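You operate a simulated robot arm through the tools that you are given. There is no shell and no other tool. Be economical: measure what you need, move in short steps, check, and stop when the job is done.

You run a simulated two-armed robot. Do the job below in one go: nothing can be reset, and whatever is moved stays where it is left.

## Task
Take the small white tub and leave it on the low shelf under the sinks. Open the right stores drawer, fetch the yellow card from the inside of the right stores drawer and set it on the black tile and shut the drawer again. Shut the right deep drawer. Put the black cup in the left sink. Turn the cabinet dial to 12 C. Take the blue ladle from the right end of the stores bench and put it on the rubber mat. Any order will do. Set down upright: yellow card.

Only the result counts: the job must be done as asked and must still hold three seconds after the hand-in. Knocking over, shifting, dropping, spilling or breaking anything else fails it.

## Robot
Two 7-joint arms with two-finger parallel grippers on one trunk, on a base that drives. Base frame: it is fixed to the floor where the robot stands at the start and does not move with it; the origin is under the middle of the robot, x ahead of it, y to its left, z up. Units: m, rad, N and s.
The left shoulder is at the start at [0.034, 0.101, 1.21], the right one opposite. With the tool pointing down near the work surface each hand reaches from about 0.1 to 0.42 m from the robot's upright axis, wherever it stands, measured 20 degrees to its own side. Places, roughly: black cup (6x6x6 cm) [0, -3.5, 0.8]; black tile (13x13x2 cm) [0.8, -2.3, 0.8]; blue ladle (14x8x34 cm) [0.5, -1.2, 0.9]; cabinet dial [0.3, 3.9, 1.4]; left sink [-1.1, -0.6, 0.7]; low shelf under the sinks [-1.1, -0.6, 0.3]; right deep drawer [0.3, -0.5, 0.3]; right stores drawer [0.5, -0.5, 0.7]; rubber mat (20x32 cm) [-1.08, -2.42, 0.88]; small white tub (9x9x9 cm) [0.5, 0, 0.9]; yellow card [0.5, -0.5, 0.75]. Payload 2.4 kg a hand.
The tool frame of a hand sits at the grasp point between the pads (the TCP): z along the fingers, y along the line on which they close. The tips reach 0.024 m beyond it. Largest opening 0.068 m; finger width 0.017, thickness 0.01; the body of the gripper, 0.04 by 0.07 m, starts 0.041 m behind the TCP.
Orientation is told as [roll, pitch, yaw] about the base's x, y, z axes, in that order, counted from this pose: with the fingers straight down and closing along the base's y, the tool's x points along the base's -x, its y along +y and its z along -z.

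## Interface
- The arms move only by the tool play_rows. It takes "left_targets", "right_targets" or both (then of equal length, played together; a hand with none holds still); each is a list of rows, each a list of 7 numbers: the opening, from 0 (shut) to 1 (fully open), then the shift along the tool's x, y, z in m, then the turn, a rotation vector about the tool's x, y, z in rad. In form: [[hand, dx, dy, dz, wx, wy, wz], ...]. A call has 1 to 8 rows; each row is the pose to reach, as a shift and turn from the pose commanded when the call began, along the tool's axes at that moment. Each row takes 0.2 s and may step no farther than 0.05 m and 0.15 rad from the row before; otherwise, or with a gripper value out of range, the whole call is refused. Where a pose cannot be reached the arm comes as near as it can. A force on the tool above 40 N (or 10 N above the force at the start of the call, whichever is more), or a blocked arm, ends the call early, and 0.2 s more pass. The fingers move at their own pace (about 0.072 m/s each) and stop on an object; they squeeze with about 40 N. The grip force told is the motor's: it shows also when the fingers shut on nothing. Time passes only in rows, and 0.2 s behind the last, so rows that repeat a pose let the fingers close. The reply holds the time, the measured pose of the TCP, the force on the tool along the base axes, the opening and the grip force, in the units named above and with some noise, with the torque about the TCP (base axes, N m) and any sound that the robot's microphone picked up.
- Cameras (640 x 400 px; columns grow to the right, rows downward): "scene" is now at [0.0756, -0.0466, 1.3666]; the picture's right is [-0.66, -0.75, 0.00], its down [-0.54, 0.48, -0.69] and it looks along [0.52, -0.46, -0.72] (base axes); focal length 222 px, centre (320, 200). "left" rides on the left gripper at [0.084, -0.011, -0.075] in its tool frame; the picture's right is [0.13, 0.99, 0.00], its down [-0.60, 0.08, -0.79] and it looks along [-0.79, 0.10, 0.61] (tool axes); focal length 251 px, centre (320, 200). "right" rides on the right gripper at [0.084, 0.011, -0.075] in its tool frame; the picture's right is [-0.13, 0.99, 0.00], its down [-0.60, -0.08, -0.79] and it looks along [-0.79, -0.10, 0.61] (tool axes); focal length 251 px, centre (320, 200). There is no depth. A picture from a camera that has moved, and an enlarged one, comes with that camera's place and axes in the base frame and with its lens. The place of the scene camera against the robot may be out by one fixed shift of up to 0.025 m in any direction.
- snapshot(camera): a new picture of that camera. It takes no simulated time.
- raise_lower(by): slides the trunk up (or, below 0, down) by that many m; the arms and the scene camera ride with it, the base frame stays. It gives what a move gives, with no picture.
- drive_base(legs): drives the robot by 1 to 6 legs, each [ahead, left, turn to the left] in m, m and rad, along the robot's own axes; the way and the turn of a leg run together, so that a leg with both is an arc; at most 1.5 m and 3.142 rad a leg. The arms and the cameras ride along, it lands a little off, and it stops where it bumps. It gives what a move gives.
- head_to(pan, tilt): turns the head with the scene camera to pan (to the left, within 1.501 rad either way) and tilt (down, from -0.506 to 1.204), counted from straight ahead of the robot. It gives what a move gives.
- zoom(camera, box): a new picture of the part [left, top, right, bottom] of that camera's present view, enlarged. It takes no simulated time.
- finish_job(): hands the job in; it is judged then, once.

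Go step by step. Nothing tells you exact positions but the pictures and the camera data: compare them with the known pose of the tool, close in by small moves and look again before you grip or let go. The budget is 186 turns and 174 pictures, counting those below and the enlarged ones. Unless the task says otherwise, let go and move clear before handing in.

The tools are called as a command line: name --argument value ..., lists and objects as JSON in quotes. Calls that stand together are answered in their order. play_rows: Moves the arms, as the interface text tells. Its arguments: {"type":"object","properties":{"left_targets":{"type":"array"},"right_targets":{"type":"array"}},"required":[]} The other tools are called the same way: raise_lower (by) slides the trunk up or down; drive_base (legs) drives the base; head_to (pan, tilt) turns the head that bears the scene camera; snapshot (camera) takes a picture; zoom (camera, box) takes an enlarged picture of a part of a camera's view; finish_job () hands the job in.

At the start:

```text
time_s: 0.0
left_position: [0.2732, -0.0304, 1.1808]
left_orientation: [-0.002, -0.001, 0.001]
left_force: [-0.7, 0.9, 0.5]
left_ft_torque: [0.0, 0.02, -0.01]
left_opening: 0.0682
left_grip_force: 0.0
right_position: [0.2289, -0.338, 1.1287]
right_orientation: [-0.002, 0.001, 0.001]
right_force: [-0.4, 0.4, 0.3]
right_ft_torque: [0.01, 0.02, 0.0]
right_opening: 0.0681
right_grip_force: 0.0
trunk travel left (down, up): [-0.424, 0.426]
robot x, y, heading: [0.0007, 0.0001, 0.005]
head pan, tilt: [-0.724, 0.808]
```

scene: 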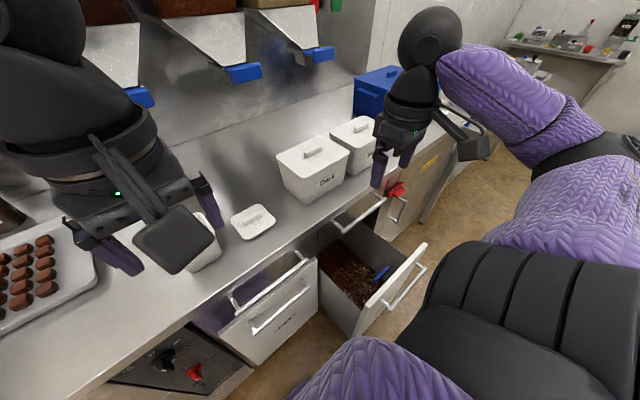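
right: 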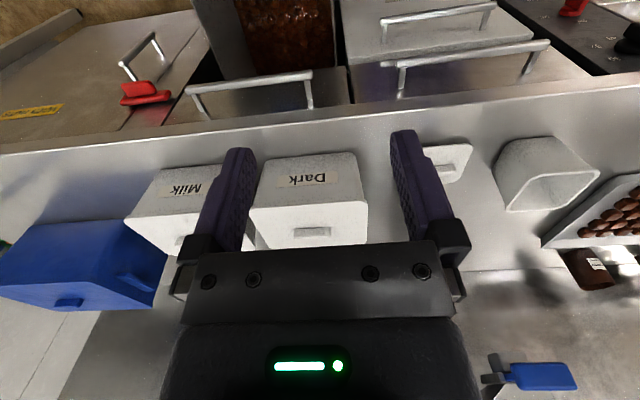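
left: 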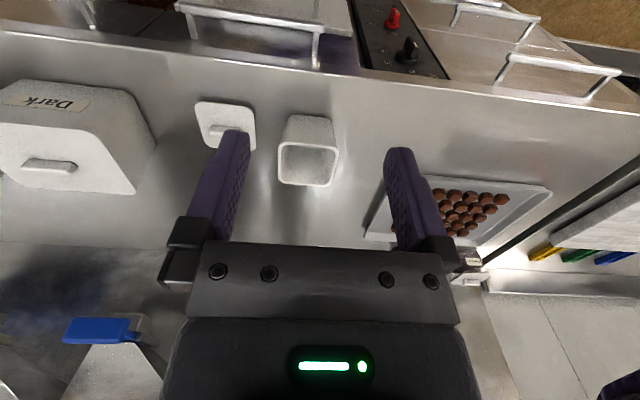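

I see the stores bench ahead with an open tub, its lid and the drawers; the right deep drawer stands open. I'll look around first.

head_to --pan -0.3 --tilt 0.8

snapshot --camera "scene"

head_to --pan -1.3 --tilt 0.4

snapshot --camera "scene"

head_to --pan 1.3 --tilt 0.3

snapshot --camera "scene"

```text
time_s: 0.9
left_position: [0.2737, -0.0285, 1.1796]
left_orientation: [0.001, 0.0, 0.001]
left_force: [-0.2, -0.2, 0.1]
left_ft_torque: [-0.03, 0.0, -0.03]
left_opening: 0.0679
left_grip_force: 0.0
right_position: [0.2297, -0.3377, 1.1272]
right_orientation: [-0.001, 0.0, 0.002]
right_force: [0.3, -0.5, -0.9]
right_ft_torque: [0.02, 0.0, -0.01]
right_opening: 0.0681
right_grip_force: 0.1
trunk travel left (down, up): [-0.424, 0.426]
robot x, y, heading: [0.0026, -0.0018, -0.0]
head pan, tilt: [-0.3, 0.799]
```

```text
170 pictures are left
camera scene: at [0.0925, -0.0173, 1.3674], right [-0.3, -0.95, 0.0], down [-0.68, 0.21, -0.7], along [0.67, -0.21, -0.72], focal length 222 px, centre (320, 200)
```

scene: 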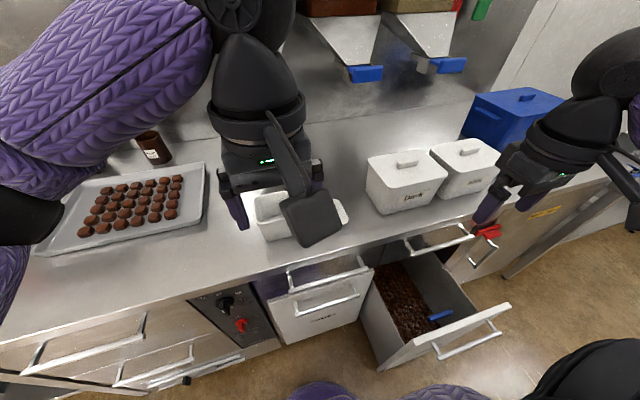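

```text
time_s: 2.1
left_position: [0.2748, -0.0306, 1.1806]
left_orientation: [0.0, 0.002, 0.001]
left_force: [-0.2, -0.2, 0.3]
left_ft_torque: [0.02, 0.0, -0.04]
left_opening: 0.0682
left_grip_force: 0.1
right_position: [0.2289, -0.3378, 1.1283]
right_orientation: [-0.002, -0.001, 0.001]
right_force: [-0.6, -0.2, -0.4]
right_ft_torque: [0.01, 0.03, 0.01]
right_opening: 0.0679
right_grip_force: 0.1
trunk travel left (down, up): [-0.424, 0.426]
robot x, y, heading: [-0.001, 0.0018, -0.001]
head pan, tilt: [-1.3, 0.4]
```

```text
169 pictures are left
camera scene: at [0.0403, -0.0827, 1.4024], right [-0.96, -0.27, 0.0], down [-0.1, 0.38, -0.92], along [0.25, -0.89, -0.39], focal length 222 px, centre (320, 200)
```

scene: 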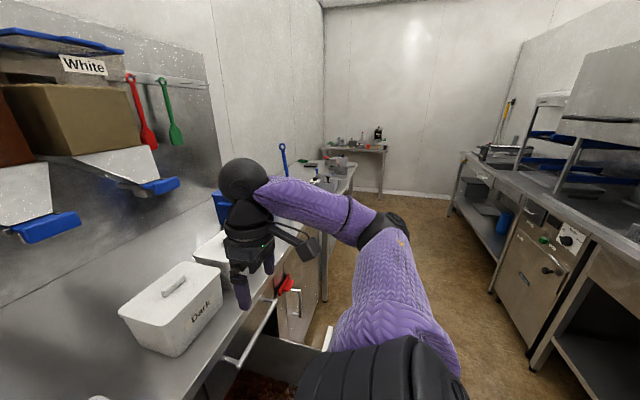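

```text
time_s: 4.5
left_position: [0.2747, -0.0304, 1.1793]
left_orientation: [0.0, 0.0, 0.0]
left_force: [-0.6, -0.6, -1.3]
left_ft_torque: [0.03, 0.0, -0.02]
left_opening: 0.0682
left_grip_force: 0.2
right_position: [0.2285, -0.3372, 1.1287]
right_orientation: [-0.001, -0.001, 0.001]
right_force: [-0.6, 0.1, 0.2]
right_ft_torque: [0.01, 0.01, 0.0]
right_opening: 0.0682
right_grip_force: 0.0
trunk travel left (down, up): [-0.424, 0.426]
robot x, y, heading: [0.0032, -0.0023, -0.001]
head pan, tilt: [1.3, 0.3]
```

```text
168 pictures are left
camera scene: at [0.0405, 0.0966, 1.4117], right [0.96, -0.27, 0.0], down [-0.08, -0.28, -0.96], along [0.26, 0.92, -0.3], focal length 222 px, centre (320, 200)
```

scene: 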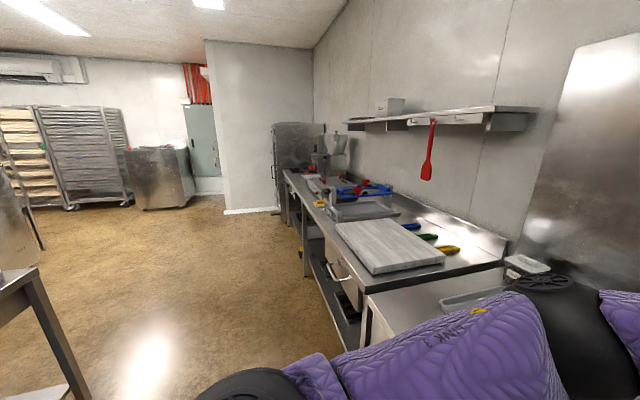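

I see the drawers, shelves and the left bench with the cabinet at the far end. I'll look steeply down to judge the drawers and the bench edge.

head_to --pan -0.7 --tilt 1.15

snapshot --camera "scene"

zoom --camera "right" --box '[0, 0, 640, 200]'

zoom --camera "left" --box '[0, 0, 640, 200]'

```text
time_s: 6.4
left_position: [0.276, -0.0288, 1.18]
left_orientation: [0.002, 0.001, 0.001]
left_force: [-0.3, 0.3, 1.1]
left_ft_torque: [0.0, -0.01, 0.01]
left_opening: 0.0679
left_grip_force: 0.0
right_position: [0.2294, -0.3373, 1.1283]
right_orientation: [-0.001, -0.001, 0.001]
right_force: [0.1, -0.1, 0.0]
right_ft_torque: [-0.01, -0.01, -0.02]
right_opening: 0.0678
right_grip_force: 0.0
trunk travel left (down, up): [-0.424, 0.426]
robot x, y, heading: [0.0017, -0.0018, 0.001]
head pan, tilt: [-0.7, 1.15]
```

```text
167 pictures are left
camera scene: at [0.0611, -0.0317, 1.3425], right [-0.64, -0.77, 0.0], down [-0.7, 0.59, -0.41], along [0.31, -0.26, -0.91], focal length 222 px, centre (320, 200)
```

scene: 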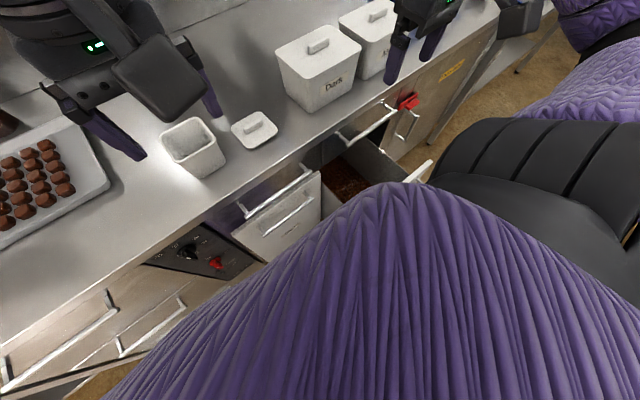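

```text
1.00 times, centred on (320, 100) of right (not enlarged: the box is as wide or as high as the picture)
camera zoom: at [0.1447, -0.3273, 1.2029], right [0.13, 0.99, 0.0], down [0.6, -0.08, 0.79], along [0.79, -0.1, -0.61], focal length 251 px, centre (320, 300)
```

zoom: 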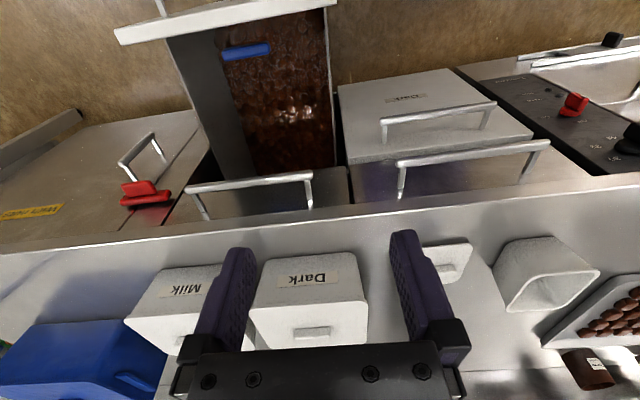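

```text
1.00 times, centred on (320, 100) of left (not enlarged: the box is as wide or as high as the picture)
camera zoom: at [0.1904, -0.0406, 1.2544], right [-0.13, 0.99, 0.0], down [0.6, 0.08, 0.79], along [0.79, 0.1, -0.61], focal length 251 px, centre (320, 300)
```

zoom: 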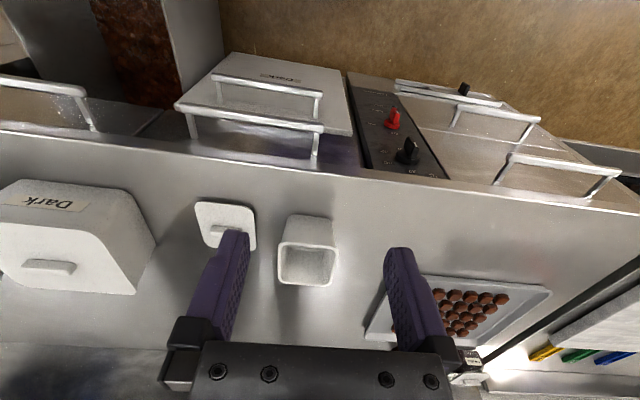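

The right deep drawer juts out by about 0.2 m, and the right stores drawer's handle sits above it. I'll back off and look at the fronts.

drive_base --legs '[[-0.35, -0.3, 0]]'

head_to --pan -0.2 --tilt 0.75

snapshot --camera "scene"

snapshot --camera "right"

snapshot --camera "left"

```text
time_s: 9.1
left_position: [-0.0676, -0.3239, 1.1796]
left_orientation: [0.002, 0.0, 0.005]
left_force: [-0.2, -0.4, 0.3]
left_ft_torque: [0.01, -0.02, 0.0]
left_opening: 0.068
left_grip_force: 0.1
right_position: [-0.1134, -0.633, 1.1283]
right_orientation: [0.002, -0.001, 0.005]
right_force: [-0.5, -0.2, 0.1]
right_ft_torque: [0.01, 0.0, 0.02]
right_opening: 0.068
right_grip_force: 0.1
trunk travel left (down, up): [-0.424, 0.426]
robot x, y, heading: [-0.3426, -0.2979, 0.001]
head pan, tilt: [-0.7, 1.15]
```

```text
time_s: 10.1
left_position: [-0.0681, -0.3235, 1.1796]
left_orientation: [0.0, 0.0, 0.005]
left_force: [-1.1, 0.2, 0.3]
left_ft_torque: [-0.02, -0.01, 0.0]
left_opening: 0.068
left_grip_force: 0.0
right_position: [-0.1131, -0.6323, 1.1287]
right_orientation: [0.0, -0.001, 0.004]
right_force: [0.5, 0.5, -0.8]
right_ft_torque: [0.02, 0.0, -0.01]
right_opening: 0.0681
right_grip_force: 0.0
trunk travel left (down, up): [-0.424, 0.426]
robot x, y, heading: [-0.3391, -0.2962, 0.006]
head pan, tilt: [-0.201, 0.75]
```

```text
164 pictures are left
camera scene: at [-0.246, -0.3051, 1.3713], right [-0.2, -0.98, 0.0], down [-0.67, 0.13, -0.73], along [0.72, -0.14, -0.68], focal length 222 px, centre (320, 200)
```

scene: 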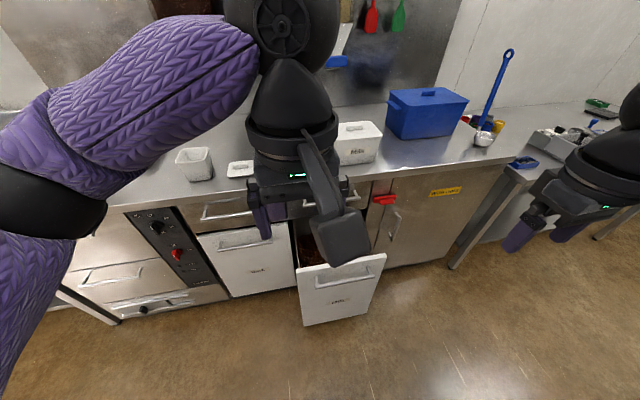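

```text
163 pictures are left
camera right: at [-0.197, -0.6224, 1.2029], right [0.12, 0.99, 0.0], down [0.6, -0.07, 0.79], along [0.79, -0.1, -0.61], focal length 251 px, centre (320, 200)
```

right: 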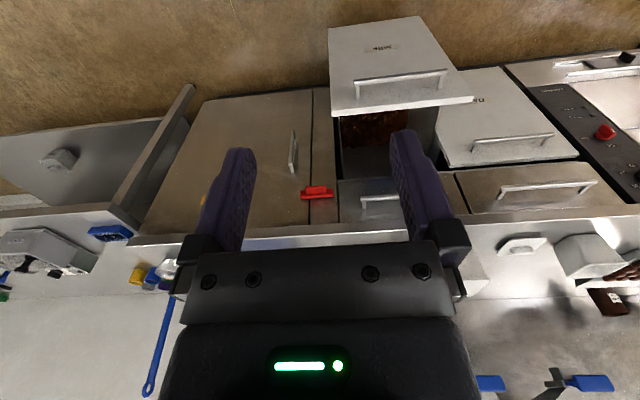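

```text
162 pictures are left
camera left: at [-0.1522, -0.3355, 1.2544], right [-0.13, 0.99, 0.0], down [0.6, 0.08, 0.79], along [0.79, 0.11, -0.61], focal length 251 px, centre (320, 200)
```

left: 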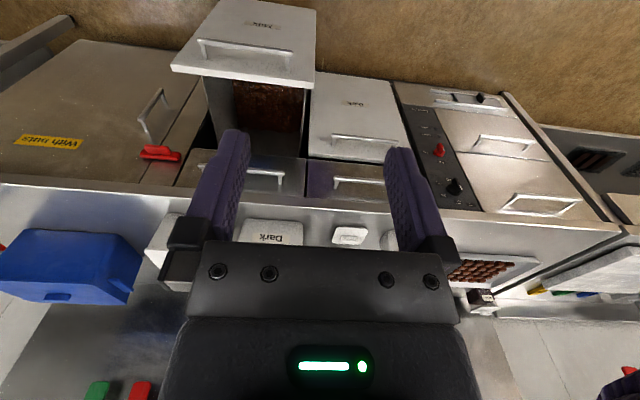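

The handle bar of the right stores drawer is at about (0.34, -0.47, 0.79) and the open deep drawer's front at x 0.17, top z 0.65. I'll turn the right hand to point forward, for pushing and for the handle.

play_rows --right_targets '[[0, 0, 0, 0, 0, -0.15, 0], [0, 0, 0, 0, 0, -0.3, 0], [0, 0, 0, 0, 0, -0.45, 0], [0, 0, 0, 0, 0, -0.6, 0], [0, 0, 0, 0, 0, -0.75, 0], [0, 0, 0, 0, 0, -0.9, 0], [0, 0, 0, 0, 0, -1.05, 0], [0, 0, 0, 0, 0, -1.2, 0]]'

play_rows --right_targets '[[0, 0, 0, 0, 0, -0.13, 0], [0, 0, 0, 0, 0, -0.25, 0], [0, 0, 0, 0, 0, -0.37, 0]]'

play_rows --right_targets '[[0, 0, 0, 0, 0, 0, 0.15], [0, 0, 0, 0, 0, 0, 0.3], [0, 0, 0, 0, 0, 0, 0.45], [0, 0, 0, 0, 0, 0, 0.6], [0, 0, 0, 0, 0, 0, 0.75], [0, 0, 0, 0, 0, 0, 0.9], [0, 0, 0, 0, 0, 0, 1.05], [0, 0, 0, 0, 0, 0, 1.2]]'

play_rows --right_targets '[[0, 0, 0, 0, 0, 0, 0.13], [0, 0, 0, 0, 0, 0, 0.25], [0, 0, 0, 0, 0, 0, 0.37]]'

snapshot --camera "right"

snapshot --camera "scene"

```text
time_s: 11.9
left_position: [-0.0677, -0.3242, 1.1793]
left_orientation: [0.0, 0.0, 0.003]
left_force: [-0.2, -1.0, 0.2]
left_ft_torque: [0.0, 0.04, 0.0]
left_opening: 0.0682
left_grip_force: 0.0
right_position: [-0.1098, -0.6435, 1.1264]
right_orientation: [-0.003, -1.202, 0.009]
right_force: [0.8, 0.3, 0.0]
right_ft_torque: [-0.01, 0.0, 0.0]
right_opening: 0.0
right_grip_force: 23.5
right hand out of reach, approached as far as the arm can: row 6, 7, 8
trunk travel left (down, up): [-0.424, 0.426]
robot x, y, heading: [-0.3437, -0.2966, 0.002]
head pan, tilt: [-0.201, 0.75]
```

```text
time_s: 12.7
left_position: [-0.0671, -0.3242, 1.1798]
left_orientation: [-0.002, 0.001, 0.002]
left_force: [-0.3, 0.0, 0.6]
left_ft_torque: [0.0, 0.01, -0.01]
left_opening: 0.0679
left_grip_force: 0.0
right_position: [-0.1094, -0.6439, 1.1279]
right_orientation: [-1.709, -1.569, 1.712]
right_force: [0.0, 0.1, 0.2]
right_ft_torque: [-0.02, 0.01, 0.02]
right_opening: 0.0
right_grip_force: 23.9
trunk travel left (down, up): [-0.424, 0.426]
robot x, y, heading: [-0.3465, -0.2979, 0.008]
head pan, tilt: [-0.201, 0.75]
```

```text
time_s: 14.5
left_position: [-0.0684, -0.3242, 1.1795]
left_orientation: [0.0, 0.001, 0.005]
left_force: [0.2, -0.4, -0.1]
left_ft_torque: [-0.02, 0.0, 0.0]
left_opening: 0.068
left_grip_force: 0.1
right_position: [-0.109, -0.6452, 1.1266]
right_orientation: [1.569, -0.37, -1.565]
right_force: [-0.3, 0.2, -0.5]
right_ft_torque: [-0.02, -0.01, 0.01]
right_opening: 0.0
right_grip_force: 23.2
trunk travel left (down, up): [-0.424, 0.426]
robot x, y, heading: [-0.342, -0.2954, 0.005]
head pan, tilt: [-0.201, 0.75]
```

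```text
time_s: 15.3
left_position: [-0.0691, -0.324, 1.1796]
left_orientation: [0.0, -0.001, 0.003]
left_force: [-1.1, 0.8, 0.4]
left_ft_torque: [-0.01, -0.02, 0.01]
left_opening: 0.0681
left_grip_force: 0.1
right_position: [-0.1098, -0.6447, 1.1258]
right_orientation: [1.569, 0.001, -1.566]
right_force: [0.0, -0.5, 0.8]
right_ft_torque: [-0.03, -0.02, 0.0]
right_opening: 0.0001
right_grip_force: 23.3
trunk travel left (down, up): [-0.424, 0.426]
robot x, y, heading: [-0.3418, -0.2962, -0.0]
head pan, tilt: [-0.201, 0.75]
```

```text
161 pictures are left
camera right: at [-0.1853, -0.5612, 1.1368], right [0.0, -0.13, 0.99], down [-0.79, -0.61, -0.08], along [0.61, -0.78, -0.1], focal length 251 px, centre (320, 200)
```

right: 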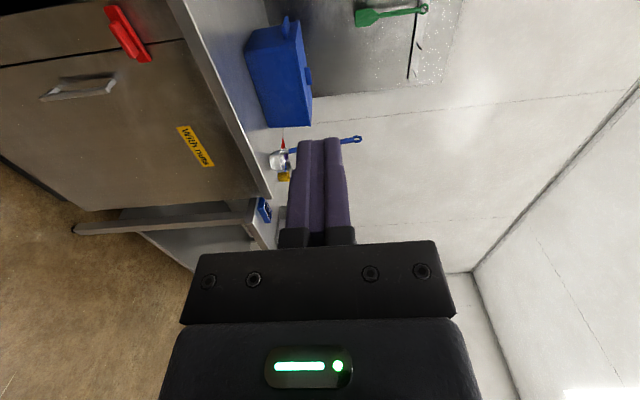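

```text
160 pictures are left
camera scene: at [-0.246, -0.305, 1.3714], right [-0.2, -0.98, 0.0], down [-0.67, 0.13, -0.73], along [0.72, -0.14, -0.68], focal length 222 px, centre (320, 200)
```

scene: 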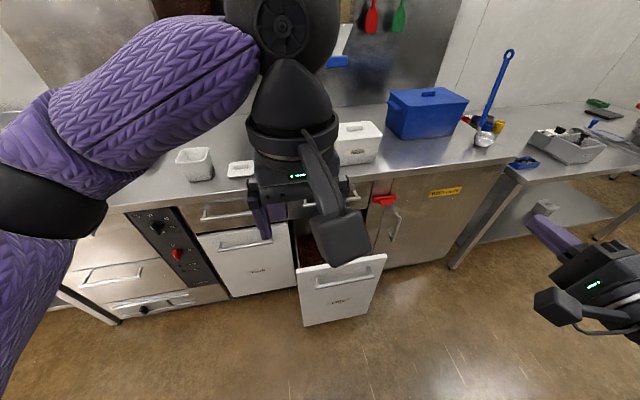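

The hand now points forward. I'll bring it inward, lower the trunk, and look at the drawer front.

play_rows --right_targets '[[0, 0.05, 0, 0, 0, 0, 0], [0, 0.1, 0, 0, 0, 0, 0], [0, 0.15, 0, 0, 0, 0, 0], [0, 0.16, -0.04, 0, 0, 0, 0], [0, 0.16, -0.08, 0, 0, 0, 0], [0, 0.16, -0.12, 0, 0, 0, 0]]'

raise_lower --by -0.42

snapshot --camera "scene"

snapshot --camera "right"

```text
time_s: 16.7
left_position: [-0.0679, -0.3242, 1.1796]
left_orientation: [-0.001, 0.001, 0.003]
left_force: [0.2, 0.3, -0.7]
left_ft_torque: [0.01, 0.02, -0.03]
left_opening: 0.068
left_grip_force: 0.0
right_position: [-0.1114, -0.4844, 1.0071]
right_orientation: [1.567, -0.07, -1.493]
right_force: [0.2, 0.0, 0.8]
right_ft_torque: [0.03, 0.01, 0.02]
right_opening: 0.0002
right_grip_force: 23.6
right hand out of reach, approached as far as the arm can: row 1, 2, 3, 4, 5
trunk travel left (down, up): [-0.424, 0.426]
robot x, y, heading: [-0.3419, -0.2951, 0.004]
head pan, tilt: [-0.201, 0.75]
```

```text
refused: -0.42 is not a number from -0.4 to 0.4
```

```text
159 pictures are left
camera scene: at [-0.2461, -0.3047, 1.3714], right [-0.2, -0.98, 0.0], down [-0.67, 0.13, -0.73], along [0.72, -0.14, -0.68], focal length 222 px, centre (320, 200)
```

scene: 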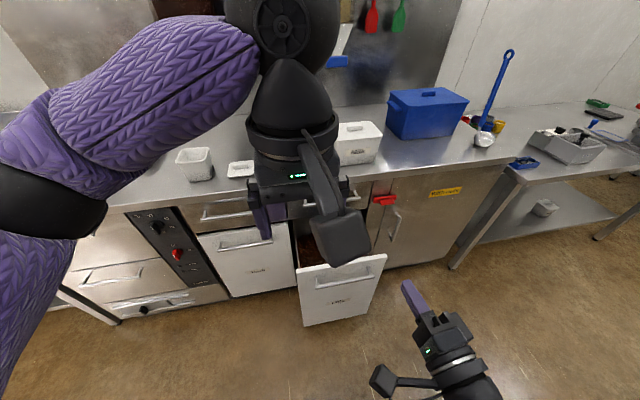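

```text
158 pictures are left
camera right: at [-0.1931, -0.4066, 1.0123], right [0.01, -0.06, 1.0], down [-0.74, -0.67, -0.03], along [0.67, -0.74, -0.05], focal length 251 px, centre (320, 200)
```

right: 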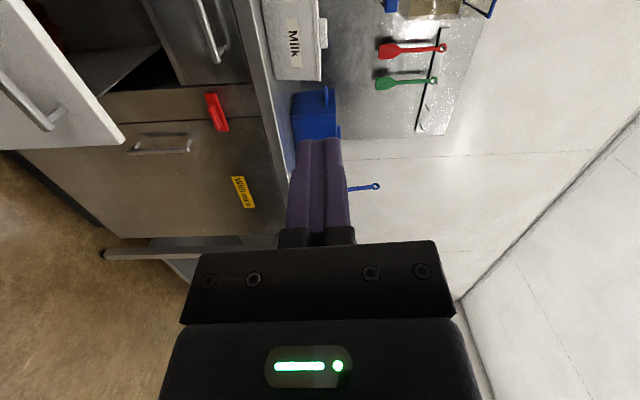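

Next: trunk down 0.4, then hand a bit lower, aiming below the handle of the deep drawer.

raise_lower --by -0.4

play_rows --right_targets '[[0, 0, -0.04, 0, 0, 0, 0], [0, 0, -0.08, 0, 0, 0, 0]]'

snapshot --camera "scene"

snapshot --camera "right"

```text
time_s: 20.5
left_position: [-0.0683, -0.3234, 0.7794]
left_orientation: [-0.001, 0.0, 0.004]
left_force: [0.6, -0.1, 0.2]
left_ft_torque: [-0.02, 0.03, 0.0]
left_opening: 0.068
left_grip_force: 0.0
right_position: [-0.111, -0.4798, 0.6066]
right_orientation: [1.564, -0.03, -1.483]
right_force: [0.2, 0.1, 0.7]
right_ft_torque: [-0.04, 0.02, -0.01]
right_opening: 0.0001
right_grip_force: 23.8
trunk travel left (down, up): [-0.024, 0.826]
robot x, y, heading: [-0.3397, -0.2973, 0.009]
head pan, tilt: [-0.201, 0.75]
```

```text
time_s: 21.1
left_position: [-0.0675, -0.3237, 0.7794]
left_orientation: [0.0, 0.0, 0.003]
left_force: [0.1, 0.2, 0.2]
left_ft_torque: [0.0, 0.01, -0.02]
left_opening: 0.0683
left_grip_force: 0.0
right_position: [-0.1167, -0.4928, 0.5271]
right_orientation: [1.532, -0.076, -1.436]
right_force: [-0.1, -0.1, 0.0]
right_ft_torque: [-0.01, -0.03, -0.01]
right_opening: 0.0
right_grip_force: 24.0
trunk travel left (down, up): [-0.024, 0.826]
robot x, y, heading: [-0.342, -0.2969, 0.005]
head pan, tilt: [-0.201, 0.75]
stopped in row 2 (right hand): the arm was blocked; the commanded pose is now the measured one
```

```text
157 pictures are left
camera scene: at [-0.1446, -0.3046, 0.9625], right [-0.2, -0.98, 0.0], down [-0.67, 0.13, -0.73], along [0.72, -0.14, -0.68], focal length 222 px, centre (320, 200)
```

scene: 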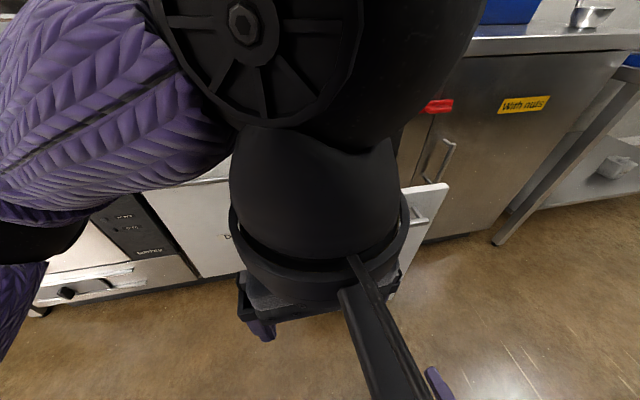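

```text
156 pictures are left
camera right: at [-0.2014, -0.4184, 0.5338], right [0.04, -0.05, 1.0], down [-0.71, -0.71, 0.0], along [0.71, -0.71, -0.06], focal length 251 px, centre (320, 200)
```

right: 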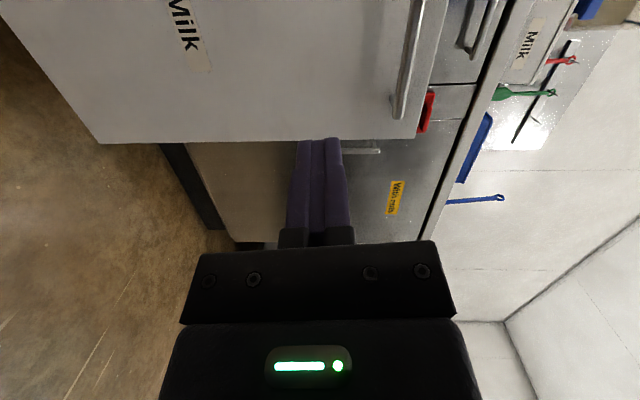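

The fingertips aim at the drawer front below its handle, about 0.25 m short of it. I'll drive ahead up to it.

drive_base --legs '[[0.23, 0, 0]]'

snapshot --camera "right"

```text
time_s: 22.9
left_position: [0.164, -0.324, 0.7808]
left_orientation: [-0.002, 0.0, 0.0]
left_force: [0.2, 0.0, 0.2]
left_ft_torque: [0.0, -0.02, 0.02]
left_opening: 0.0679
left_grip_force: 0.1
right_position: [0.1149, -0.4919, 0.5276]
right_orientation: [1.533, -0.076, -1.439]
right_force: [0.1, 0.2, 0.6]
right_ft_torque: [0.06, 0.01, 0.02]
right_opening: 0.0001
right_grip_force: 24.1
trunk travel left (down, up): [-0.024, 0.826]
robot x, y, heading: [-0.1136, -0.2957, 0.0]
head pan, tilt: [-0.201, 0.75]
```

```text
155 pictures are left
camera right: at [0.0311, -0.418, 0.5338], right [0.04, -0.05, 1.0], down [-0.71, -0.7, 0.0], along [0.7, -0.71, -0.07], focal length 251 px, centre (320, 200)
```

right: 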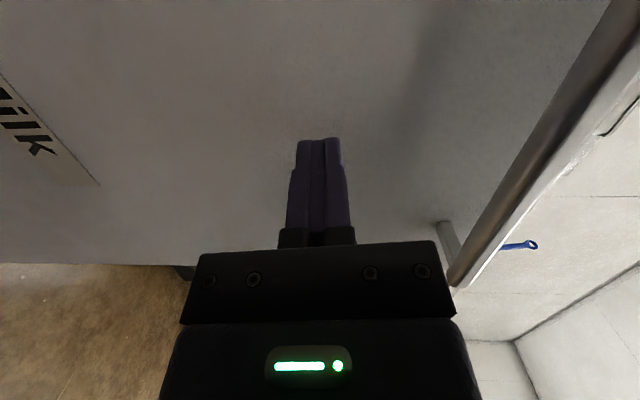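

The fingertips are nearly at the front. Now push it with the arm.

play_rows --right_targets '[[0, 0, 0, 0.04, 0, 0, 0], [0, 0, 0, 0.08, 0, 0, 0], [0, 0, 0, 0.12, 0, 0, 0], [0, 0, 0, 0.16, 0, 0, 0]]'

snapshot --camera "right"

```text
time_s: 23.6
left_position: [0.165, -0.3242, 0.7793]
left_orientation: [-0.001, 0.0, 0.0]
left_force: [-0.3, 0.1, -0.1]
left_ft_torque: [0.01, 0.01, 0.01]
left_opening: 0.0679
left_grip_force: 0.0
right_position: [0.1352, -0.481, 0.4884]
right_orientation: [1.316, -0.062, -1.404]
right_force: [0.0, -0.6, 0.0]
right_ft_torque: [0.02, -0.02, -0.01]
right_opening: 0.0
right_grip_force: 23.9
trunk travel left (down, up): [-0.024, 0.826]
robot x, y, heading: [-0.1132, -0.2981, -0.003]
head pan, tilt: [-0.201, 0.75]
stopped in row 3 (right hand): the arm was blocked; the commanded pose is now the measured one
```

```text
154 pictures are left
camera right: at [0.0518, -0.4081, 0.5118], right [0.26, -0.03, 0.97], down [-0.68, -0.72, 0.16], along [0.69, -0.7, -0.2], focal length 251 px, centre (320, 200)
```

right: 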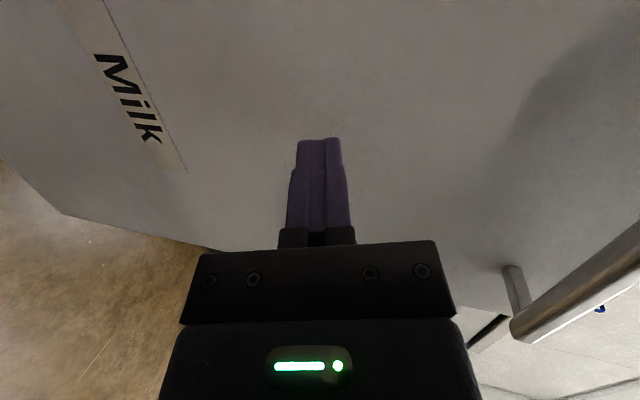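

The arm is at its own limit (no contact force), so I'll push by driving the base.

drive_base --legs '[[0.08, 0, 0]]'

snapshot --camera "right"

```text
time_s: 24.4
left_position: [0.187, -0.3246, 0.7793]
left_orientation: [0.0, 0.001, -0.001]
left_force: [-0.3, 0.6, -0.8]
left_ft_torque: [0.01, -0.05, -0.01]
left_opening: 0.0677
left_grip_force: 0.0
right_position: [0.154, -0.4811, 0.4879]
right_orientation: [1.313, -0.062, -1.404]
right_force: [0.2, 0.2, -0.2]
right_ft_torque: [0.02, 0.01, 0.0]
right_opening: 0.0
right_grip_force: 23.8
trunk travel left (down, up): [-0.024, 0.826]
robot x, y, heading: [-0.0863, -0.2951, -0.003]
head pan, tilt: [-0.201, 0.75]
stopped in leg 1: the force on the tool passed its limit at 88 N (the readings are from after the stop); the commanded pose is now the measured one
```

```text
153 pictures are left
camera right: at [0.0719, -0.4085, 0.5114], right [0.26, -0.03, 0.96], down [-0.68, -0.72, 0.16], along [0.69, -0.7, -0.21], focal length 251 px, centre (320, 200)
```

right: 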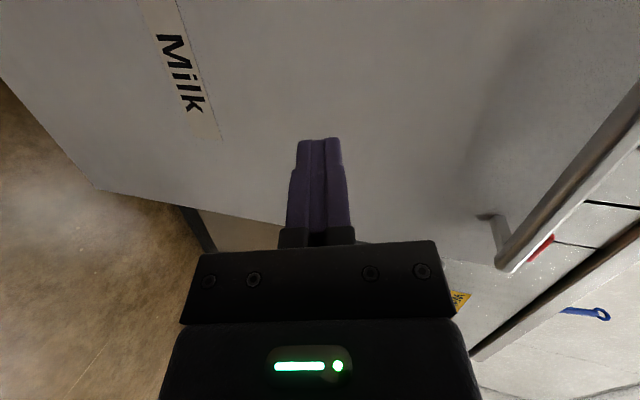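

The contact tripped the limit, though the drawer moved about 2 cm. I'll push again slowly from contact.

play_rows --right_targets '[[0, 0, 0, 0.015, 0, 0, 0], [0, 0, 0, 0.03, 0, 0, 0], [0, 0, 0, 0.045, 0, 0, 0], [0, 0, 0, 0.06, 0, 0, 0], [0, 0, 0, 0.075, 0, 0, 0]]'

snapshot --camera "right"

```text
time_s: 25.6
left_position: [0.1871, -0.3241, 0.7789]
left_orientation: [-0.001, -0.001, 0.0]
left_force: [0.8, -0.8, -0.4]
left_ft_torque: [-0.03, -0.02, 0.0]
left_opening: 0.0679
left_grip_force: 0.1
right_position: [0.2145, -0.4718, 0.4619]
right_orientation: [1.276, -0.073, -1.38]
right_force: [-0.6, 0.3, 0.9]
right_ft_torque: [0.0, 0.0, 0.01]
right_opening: 0.0001
right_grip_force: 23.7
trunk travel left (down, up): [-0.024, 0.826]
robot x, y, heading: [-0.0876, -0.2977, 0.004]
head pan, tilt: [-0.201, 0.75]
```

```text
152 pictures are left
camera right: at [0.1306, -0.4014, 0.4874], right [0.29, -0.01, 0.96], down [-0.66, -0.73, 0.2], along [0.69, -0.69, -0.22], focal length 251 px, centre (320, 200)
```

right: 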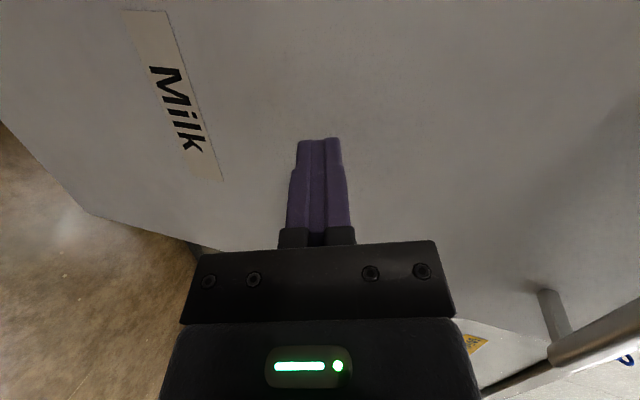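

It slides now. I'll keep pushing slowly.

play_rows --right_targets '[[0, 0, 0.005, 0.015, 0, 0, 0], [0, 0, 0.01, 0.03, 0, 0, 0], [0, 0, 0.015, 0.045, 0, 0, 0], [0, 0, 0.02, 0.06, 0, 0, 0], [0, 0, 0.025, 0.075, 0, 0, 0], [0, 0, 0.03, 0.09, 0, 0, 0]]'

snapshot --camera "right"

```text
time_s: 26.0
left_position: [0.1876, -0.3241, 0.7792]
left_orientation: [-0.001, 0.0, 0.0]
left_force: [-0.5, -0.2, -0.5]
left_ft_torque: [0.01, -0.02, 0.0]
left_opening: 0.0679
left_grip_force: 0.3
right_position: [0.238, -0.4708, 0.4671]
right_orientation: [1.296, -0.078, -1.389]
right_force: [-0.3, -0.6, 0.2]
right_ft_torque: [0.02, 0.01, -0.03]
right_opening: 0.0001
right_grip_force: 23.7
trunk travel left (down, up): [-0.024, 0.826]
robot x, y, heading: [-0.0878, -0.2932, 0.001]
head pan, tilt: [-0.201, 0.75]
stopped in row 2 (right hand): the force on the tool passed its limit at 100 N (the readings are from after the stop); the commanded pose is now the measured one
```

```text
151 pictures are left
camera right: at [0.1525, -0.3988, 0.4913], right [0.27, -0.01, 0.96], down [-0.67, -0.72, 0.18], along [0.69, -0.69, -0.2], focal length 251 px, centre (320, 200)
```

right: 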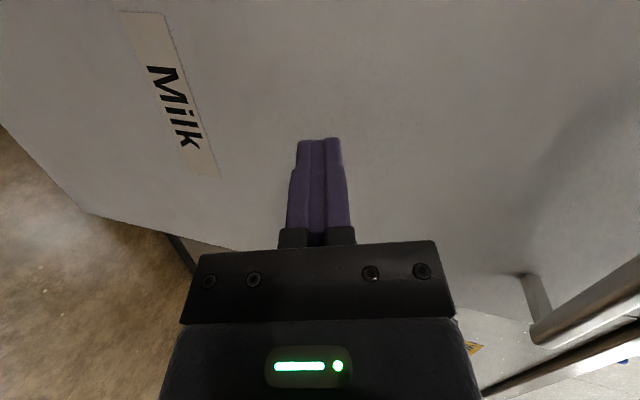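

play_rows --right_targets '[[0, 0, 0.002, 0.01, 0, 0, 0], [0, 0, 0.004, 0.02, 0, 0, 0], [0, 0, 0.006, 0.03, 0, 0, 0], [0, 0, 0.008, 0.04, 0, 0, 0], [0, 0, 0.01, 0.05, 0, 0, 0], [0, 0, 0.012, 0.06, 0, 0, 0], [0, 0, 0.014, 0.07, 0, 0, 0]]'

snapshot --camera "right"

```text
time_s: 27.6
left_position: [0.1846, -0.3269, 0.7792]
left_orientation: [0.003, -0.002, 0.0]
left_force: [0.6, 0.4, -1.1]
left_ft_torque: [0.01, 0.01, 0.0]
left_opening: 0.068
left_grip_force: 0.0
right_position: [0.3049, -0.4596, 0.4611]
right_orientation: [1.298, -0.076, -1.39]
right_force: [-0.4, 0.3, 0.5]
right_ft_torque: [-0.01, 0.01, 0.03]
right_opening: 0.0001
right_grip_force: 24.0
trunk travel left (down, up): [-0.024, 0.826]
robot x, y, heading: [-0.092, -0.2934, -0.0]
head pan, tilt: [-0.201, 0.75]
```

```text
150 pictures are left
camera right: at [0.2207, -0.3878, 0.4851], right [0.27, -0.01, 0.96], down [-0.67, -0.72, 0.18], along [0.69, -0.69, -0.2], focal length 251 px, centre (320, 200)
```

right: 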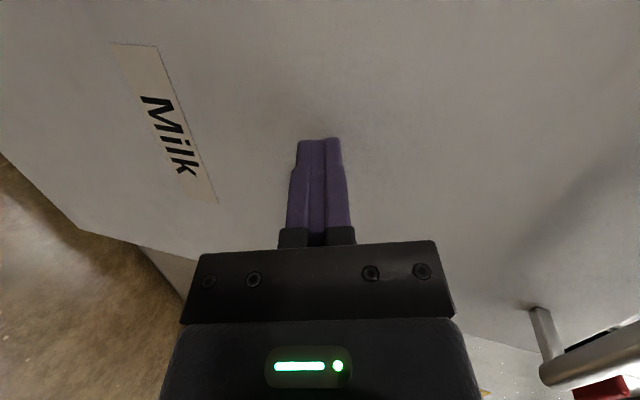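

Tip at x ≈ 0.33, force still zero at rest; pushing on until it seats.

play_rows --right_targets '[[0, 0, 0.002, 0.01, 0, 0, 0], [0, 0, 0.004, 0.02, 0, 0, 0], [0, 0, 0.006, 0.03, 0, 0, 0], [0, 0, 0.008, 0.04, 0, 0, 0], [0, 0, 0.01, 0.05, 0, 0, 0], [0, 0, 0.012, 0.06, 0, 0, 0]]'

snapshot --camera "right"

```text
time_s: 28.9
left_position: [0.1856, -0.3256, 0.7789]
left_orientation: [0.001, -0.001, -0.003]
left_force: [0.0, 0.0, -0.1]
left_ft_torque: [0.0, -0.02, -0.04]
left_opening: 0.0681
left_grip_force: 0.0
right_position: [0.3529, -0.4513, 0.458]
right_orientation: [1.296, -0.08, -1.395]
right_force: [-17.2, 1.7, 8.1]
right_ft_torque: [-0.02, -0.32, -0.02]
right_opening: 0.0
right_grip_force: 23.7
trunk travel left (down, up): [-0.024, 0.826]
robot x, y, heading: [-0.0869, -0.2923, -0.001]
head pan, tilt: [-0.201, 0.75]
stopped in row 6 (right hand): the force on the tool passed its limit at 49 N (the readings are from after the stop); the commanded pose is now the measured one
```

```text
149 pictures are left
camera right: at [0.2698, -0.3787, 0.4806], right [0.27, -0.01, 0.96], down [-0.67, -0.72, 0.19], along [0.69, -0.69, -0.2], focal length 251 px, centre (320, 200)
```

right: 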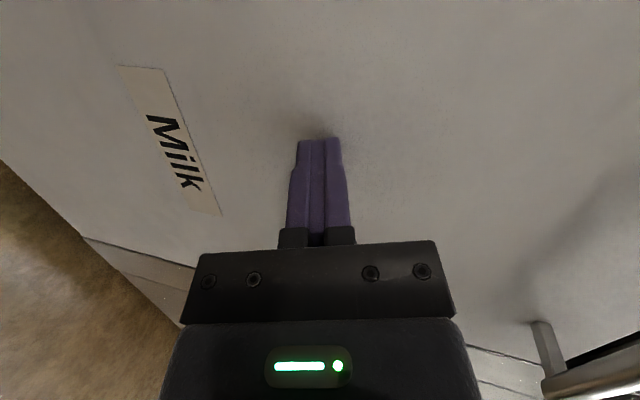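

The drawer is seated (steady 17 N back-force). I'll withdraw, raise the trunk to the stores drawer's height and straighten the hand.

play_rows --right_targets '[[0, 0, 0, -0.04, 0, 0, 0], [0, 0, 0, -0.08, 0, 0, 0], [0, 0, 0.01, -0.12, 0.13, 0, 0], [0.5, 0, 0.02, -0.14, 0.2, -0.06, 0], [1, 0, 0.03, -0.16, 0.27, -0.12, 0], [1, 0, 0.03, -0.16, 0.27, -0.16, 0]]'

drive_base --legs '[[-0.08, 0, 0]]'

raise_lower --by 0.32

snapshot --camera "right"

snapshot --camera "scene"

```text
time_s: 30.2
left_position: [0.1862, -0.3248, 0.7803]
left_orientation: [-0.001, 0.0, -0.002]
left_force: [0.1, -0.1, -0.3]
left_ft_torque: [0.02, 0.0, 0.02]
left_opening: 0.0679
left_grip_force: 0.1
right_position: [0.2138, -0.4787, 0.531]
right_orientation: [1.025, -0.252, -1.376]
right_force: [0.3, 0.1, -0.1]
right_ft_torque: [-0.02, -0.03, -0.01]
right_opening: 0.0681
right_grip_force: 0.0
trunk travel left (down, up): [-0.024, 0.826]
robot x, y, heading: [-0.0888, -0.2967, -0.003]
head pan, tilt: [-0.201, 0.75]
stopped in row 6 (right hand): the arm was blocked; the commanded pose is now the measured one
```

```text
time_s: 31.2
left_position: [0.105, -0.3259, 0.78]
left_orientation: [-0.001, 0.001, -0.002]
left_force: [-0.2, 0.1, -0.5]
left_ft_torque: [-0.03, 0.0, 0.01]
left_opening: 0.068
left_grip_force: 0.1
right_position: [0.1351, -0.4769, 0.5306]
right_orientation: [1.027, -0.25, -1.378]
right_force: [-0.2, 0.2, 0.4]
right_ft_torque: [-0.03, 0.02, -0.01]
right_opening: 0.068
right_grip_force: 0.2
trunk travel left (down, up): [-0.024, 0.826]
robot x, y, heading: [-0.1726, -0.2944, 0.001]
head pan, tilt: [-0.201, 0.75]
```

```text
time_s: 34.4
left_position: [0.1058, -0.3254, 1.1003]
left_orientation: [-0.001, 0.001, -0.003]
left_force: [-0.2, 0.1, -0.7]
left_ft_torque: [-0.01, 0.02, 0.03]
left_opening: 0.0679
left_grip_force: 0.2
right_position: [0.13, -0.4781, 0.8474]
right_orientation: [1.012, -0.263, -1.366]
right_force: [0.0, 0.8, 0.1]
right_ft_torque: [-0.01, 0.03, 0.0]
right_opening: 0.0678
right_grip_force: 0.1
trunk travel left (down, up): [-0.344, 0.506]
robot x, y, heading: [-0.1698, -0.2981, -0.002]
head pan, tilt: [-0.201, 0.75]
```

```text
148 pictures are left
camera right: at [0.0554, -0.3995, 0.873], right [0.5, 0.2, 0.85], down [-0.6, -0.63, 0.5], along [0.63, -0.75, -0.19], focal length 251 px, centre (320, 200)
```

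right: 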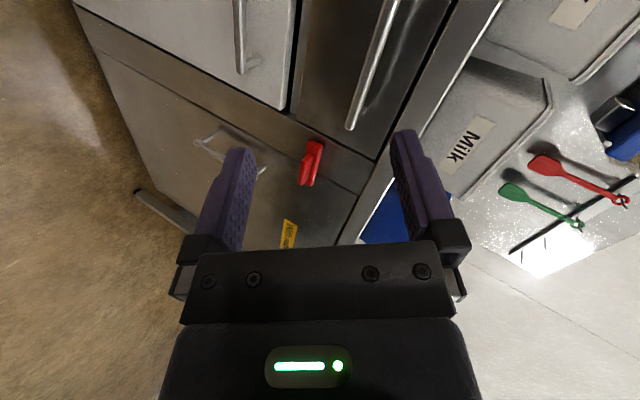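

```text
147 pictures are left
camera scene: at [-0.0602, -0.3051, 1.2907], right [-0.2, -0.98, 0.0], down [-0.67, 0.14, -0.73], along [0.72, -0.15, -0.68], focal length 222 px, centre (320, 200)
```

scene: 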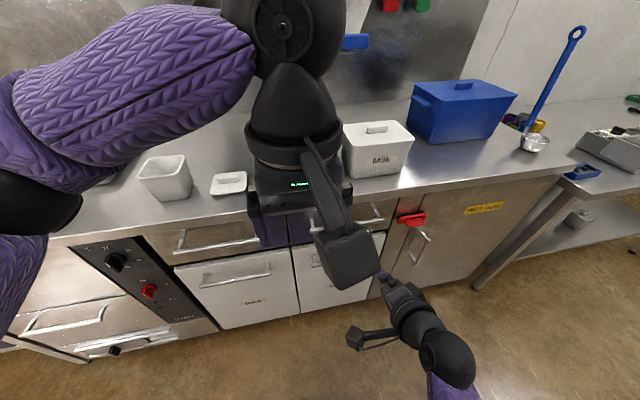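

Both deep drawers are flush now. I'll level the right hand for the stores drawer's handle.

play_rows --right_targets '[[1, 0, 0, 0, -0.14, 0, 0], [1, 0, 0, 0, -0.27, 0, 0], [1, 0, 0, 0, -0.4, 0, 0], [1, 0, 0, 0, -0.53, 0, 0], [1, 0, 0, 0, -0.53, -0.1, 0.1]]'

snapshot --camera "right"

```text
time_s: 35.6
left_position: [0.1059, -0.3247, 1.1004]
left_orientation: [0.0, 0.0, -0.005]
left_force: [-0.2, -0.2, 0.1]
left_ft_torque: [0.02, -0.01, 0.03]
left_opening: 0.068
left_grip_force: 0.1
right_position: [0.1347, -0.4771, 0.8508]
right_orientation: [1.584, -0.179, -1.503]
right_force: [0.8, -0.2, 0.4]
right_ft_torque: [0.04, 0.02, 0.03]
right_opening: 0.0679
right_grip_force: 0.1
trunk travel left (down, up): [-0.344, 0.506]
robot x, y, heading: [-0.1676, -0.2961, -0.003]
head pan, tilt: [-0.201, 0.75]
```

```text
146 pictures are left
camera right: at [0.0537, -0.3994, 0.8446], right [-0.02, 0.05, 1.0], down [-0.75, -0.66, 0.02], along [0.66, -0.75, 0.05], focal length 251 px, centre (320, 200)
```

right: 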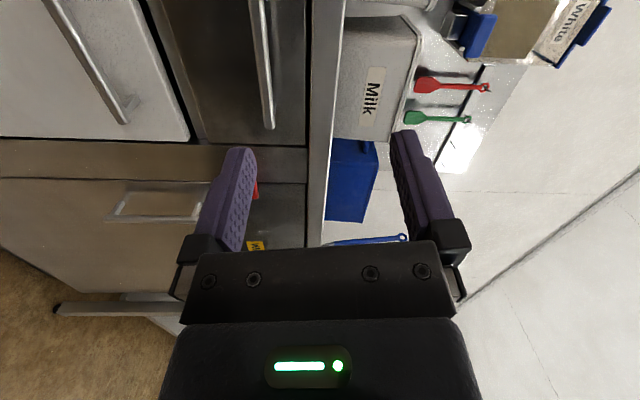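

Handle confirmed at z≈0.79, x≈0.34. I'll lower the hand, half close, and drive closer.

play_rows --right_targets '[[0.6, 0, -0.03, 0, 0, 0, 0], [0.6, 0, -0.057, 0, 0, 0, 0], [0.6, 0, -0.057, 0, 0, 0, 0]]'

drive_base --legs '[[0.14, 0, 0]]'

snapshot --camera "right"

```text
time_s: 36.4
left_position: [0.1047, -0.3255, 1.1002]
left_orientation: [0.0, -0.001, -0.002]
left_force: [0.0, 0.9, -0.3]
left_ft_torque: [0.0, -0.01, 0.03]
left_opening: 0.0681
left_grip_force: 0.1
right_position: [0.1361, -0.4881, 0.7963]
right_orientation: [1.587, -0.182, -1.504]
right_force: [-0.3, -0.9, 0.3]
right_ft_torque: [0.01, -0.03, 0.0]
right_opening: 0.0406
right_grip_force: 0.0
trunk travel left (down, up): [-0.344, 0.506]
robot x, y, heading: [-0.1684, -0.2959, 0.001]
head pan, tilt: [-0.201, 0.75]
```

```text
time_s: 37.7
left_position: [0.2504, -0.324, 1.0994]
left_orientation: [0.001, 0.0, 0.001]
left_force: [-0.1, 0.4, -0.2]
left_ft_torque: [0.02, -0.03, 0.02]
left_opening: 0.0676
left_grip_force: 0.0
right_position: [0.2793, -0.4881, 0.7954]
right_orientation: [1.584, -0.181, -1.498]
right_force: [-0.1, 0.8, 0.3]
right_ft_torque: [-0.02, 0.02, 0.0]
right_opening: 0.0406
right_grip_force: 0.0
trunk travel left (down, up): [-0.344, 0.506]
robot x, y, heading: [-0.0271, -0.2922, -0.003]
head pan, tilt: [-0.201, 0.75]
```

```text
145 pictures are left
camera right: at [0.1984, -0.4096, 0.7895], right [-0.02, 0.05, 1.0], down [-0.75, -0.67, 0.02], along [0.67, -0.75, 0.05], focal length 251 px, centre (320, 200)
```

right: 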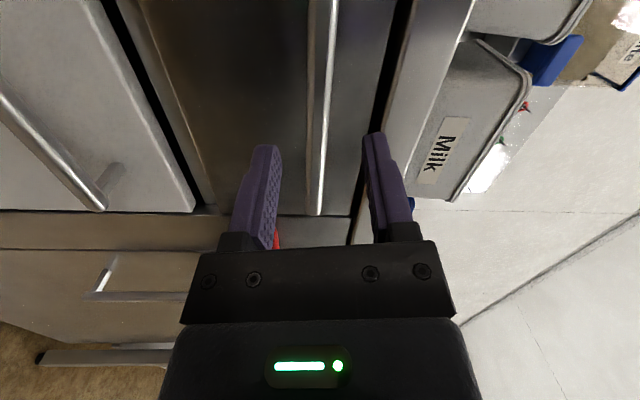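

The bar lies between the fingers. Advance and grip.

play_rows --right_targets '[[0.6, 0, 0, 0.03, 0, 0, 0], [0.6, 0, 0, 0.05, 0, 0, 0], [0.6, 0, 0, 0.058, 0, 0, 0]]'

snapshot --camera "right"

```text
time_s: 38.5
left_position: [0.2499, -0.3244, 1.099]
left_orientation: [0.0, -0.001, -0.001]
left_force: [-0.2, -0.5, -0.5]
left_ft_torque: [0.0, -0.03, 0.01]
left_opening: 0.0681
left_grip_force: 0.1
right_position: [0.3382, -0.4814, 0.7956]
right_orientation: [1.584, -0.18, -1.499]
right_force: [-0.9, 0.1, 0.2]
right_ft_torque: [0.02, -0.01, -0.05]
right_opening: 0.0407
right_grip_force: 0.1
trunk travel left (down, up): [-0.344, 0.506]
robot x, y, heading: [-0.0284, -0.2936, 0.002]
head pan, tilt: [-0.201, 0.75]
```

```text
144 pictures are left
camera right: at [0.2571, -0.4038, 0.7904], right [-0.02, 0.05, 1.0], down [-0.75, -0.66, 0.02], along [0.67, -0.75, 0.05], focal length 251 px, centre (320, 200)
```

right: 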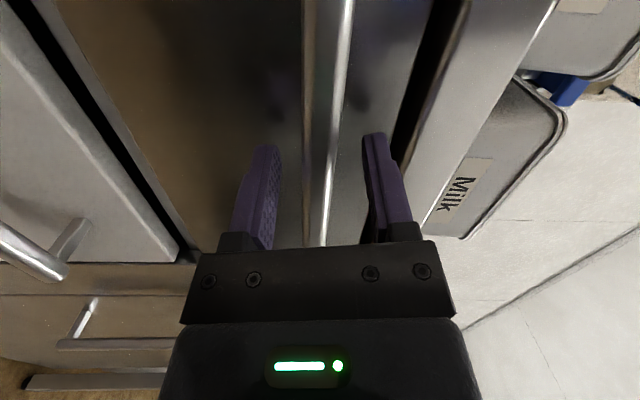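

play_rows --right_targets '[[0.3, 0, 0, 0, 0, 0, 0], [0, 0, 0, 0, 0, 0, 0], [0, 0, 0, 0, 0, 0, 0], [0, 0, 0, 0, 0, 0, 0]]'

drive_base --legs '[[-0.05, 0, 0]]'

snapshot --camera "right"

```text
time_s: 39.5
left_position: [0.2486, -0.324, 1.0994]
left_orientation: [-0.002, 0.001, 0.001]
left_force: [0.3, 0.0, 1.2]
left_ft_torque: [0.01, -0.03, 0.03]
left_opening: 0.0683
left_grip_force: 0.2
right_position: [0.3385, -0.4823, 0.7961]
right_orientation: [1.583, -0.179, -1.498]
right_force: [-1.0, 1.3, -12.4]
right_ft_torque: [0.76, 0.35, -0.34]
right_opening: 0.0172
right_grip_force: 35.9
trunk travel left (down, up): [-0.344, 0.506]
robot x, y, heading: [-0.0276, -0.2933, -0.005]
head pan, tilt: [-0.201, 0.75]
```

```text
time_s: 40.5
left_position: [0.1997, -0.3244, 1.0996]
left_orientation: [0.002, 0.003, 0.0]
left_force: [0.2, 0.2, 0.7]
left_ft_torque: [0.0, 0.0, -0.02]
left_opening: 0.0683
left_grip_force: 0.0
right_position: [0.2883, -0.4816, 0.7949]
right_orientation: [1.581, -0.18, -1.5]
right_force: [-0.6, 1.1, -19.0]
right_ft_torque: [0.75, 0.41, -0.58]
right_opening: 0.0173
right_grip_force: 36.1
trunk travel left (down, up): [-0.344, 0.506]
robot x, y, heading: [-0.0725, -0.3001, 0.006]
head pan, tilt: [-0.201, 0.75]
```

```text
143 pictures are left
camera right: at [0.2078, -0.404, 0.7895], right [-0.01, 0.05, 1.0], down [-0.75, -0.67, 0.02], along [0.67, -0.74, 0.05], focal length 251 px, centre (320, 200)
```

right: 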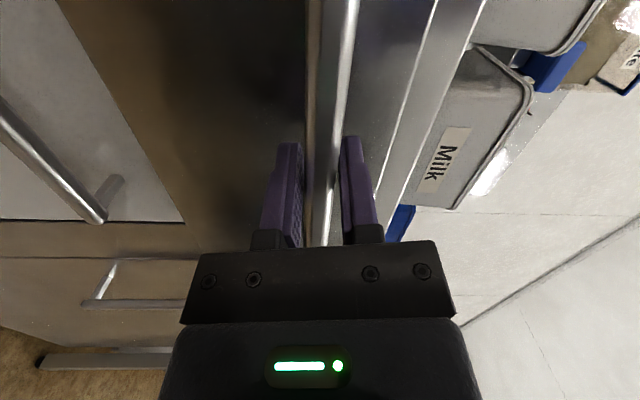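

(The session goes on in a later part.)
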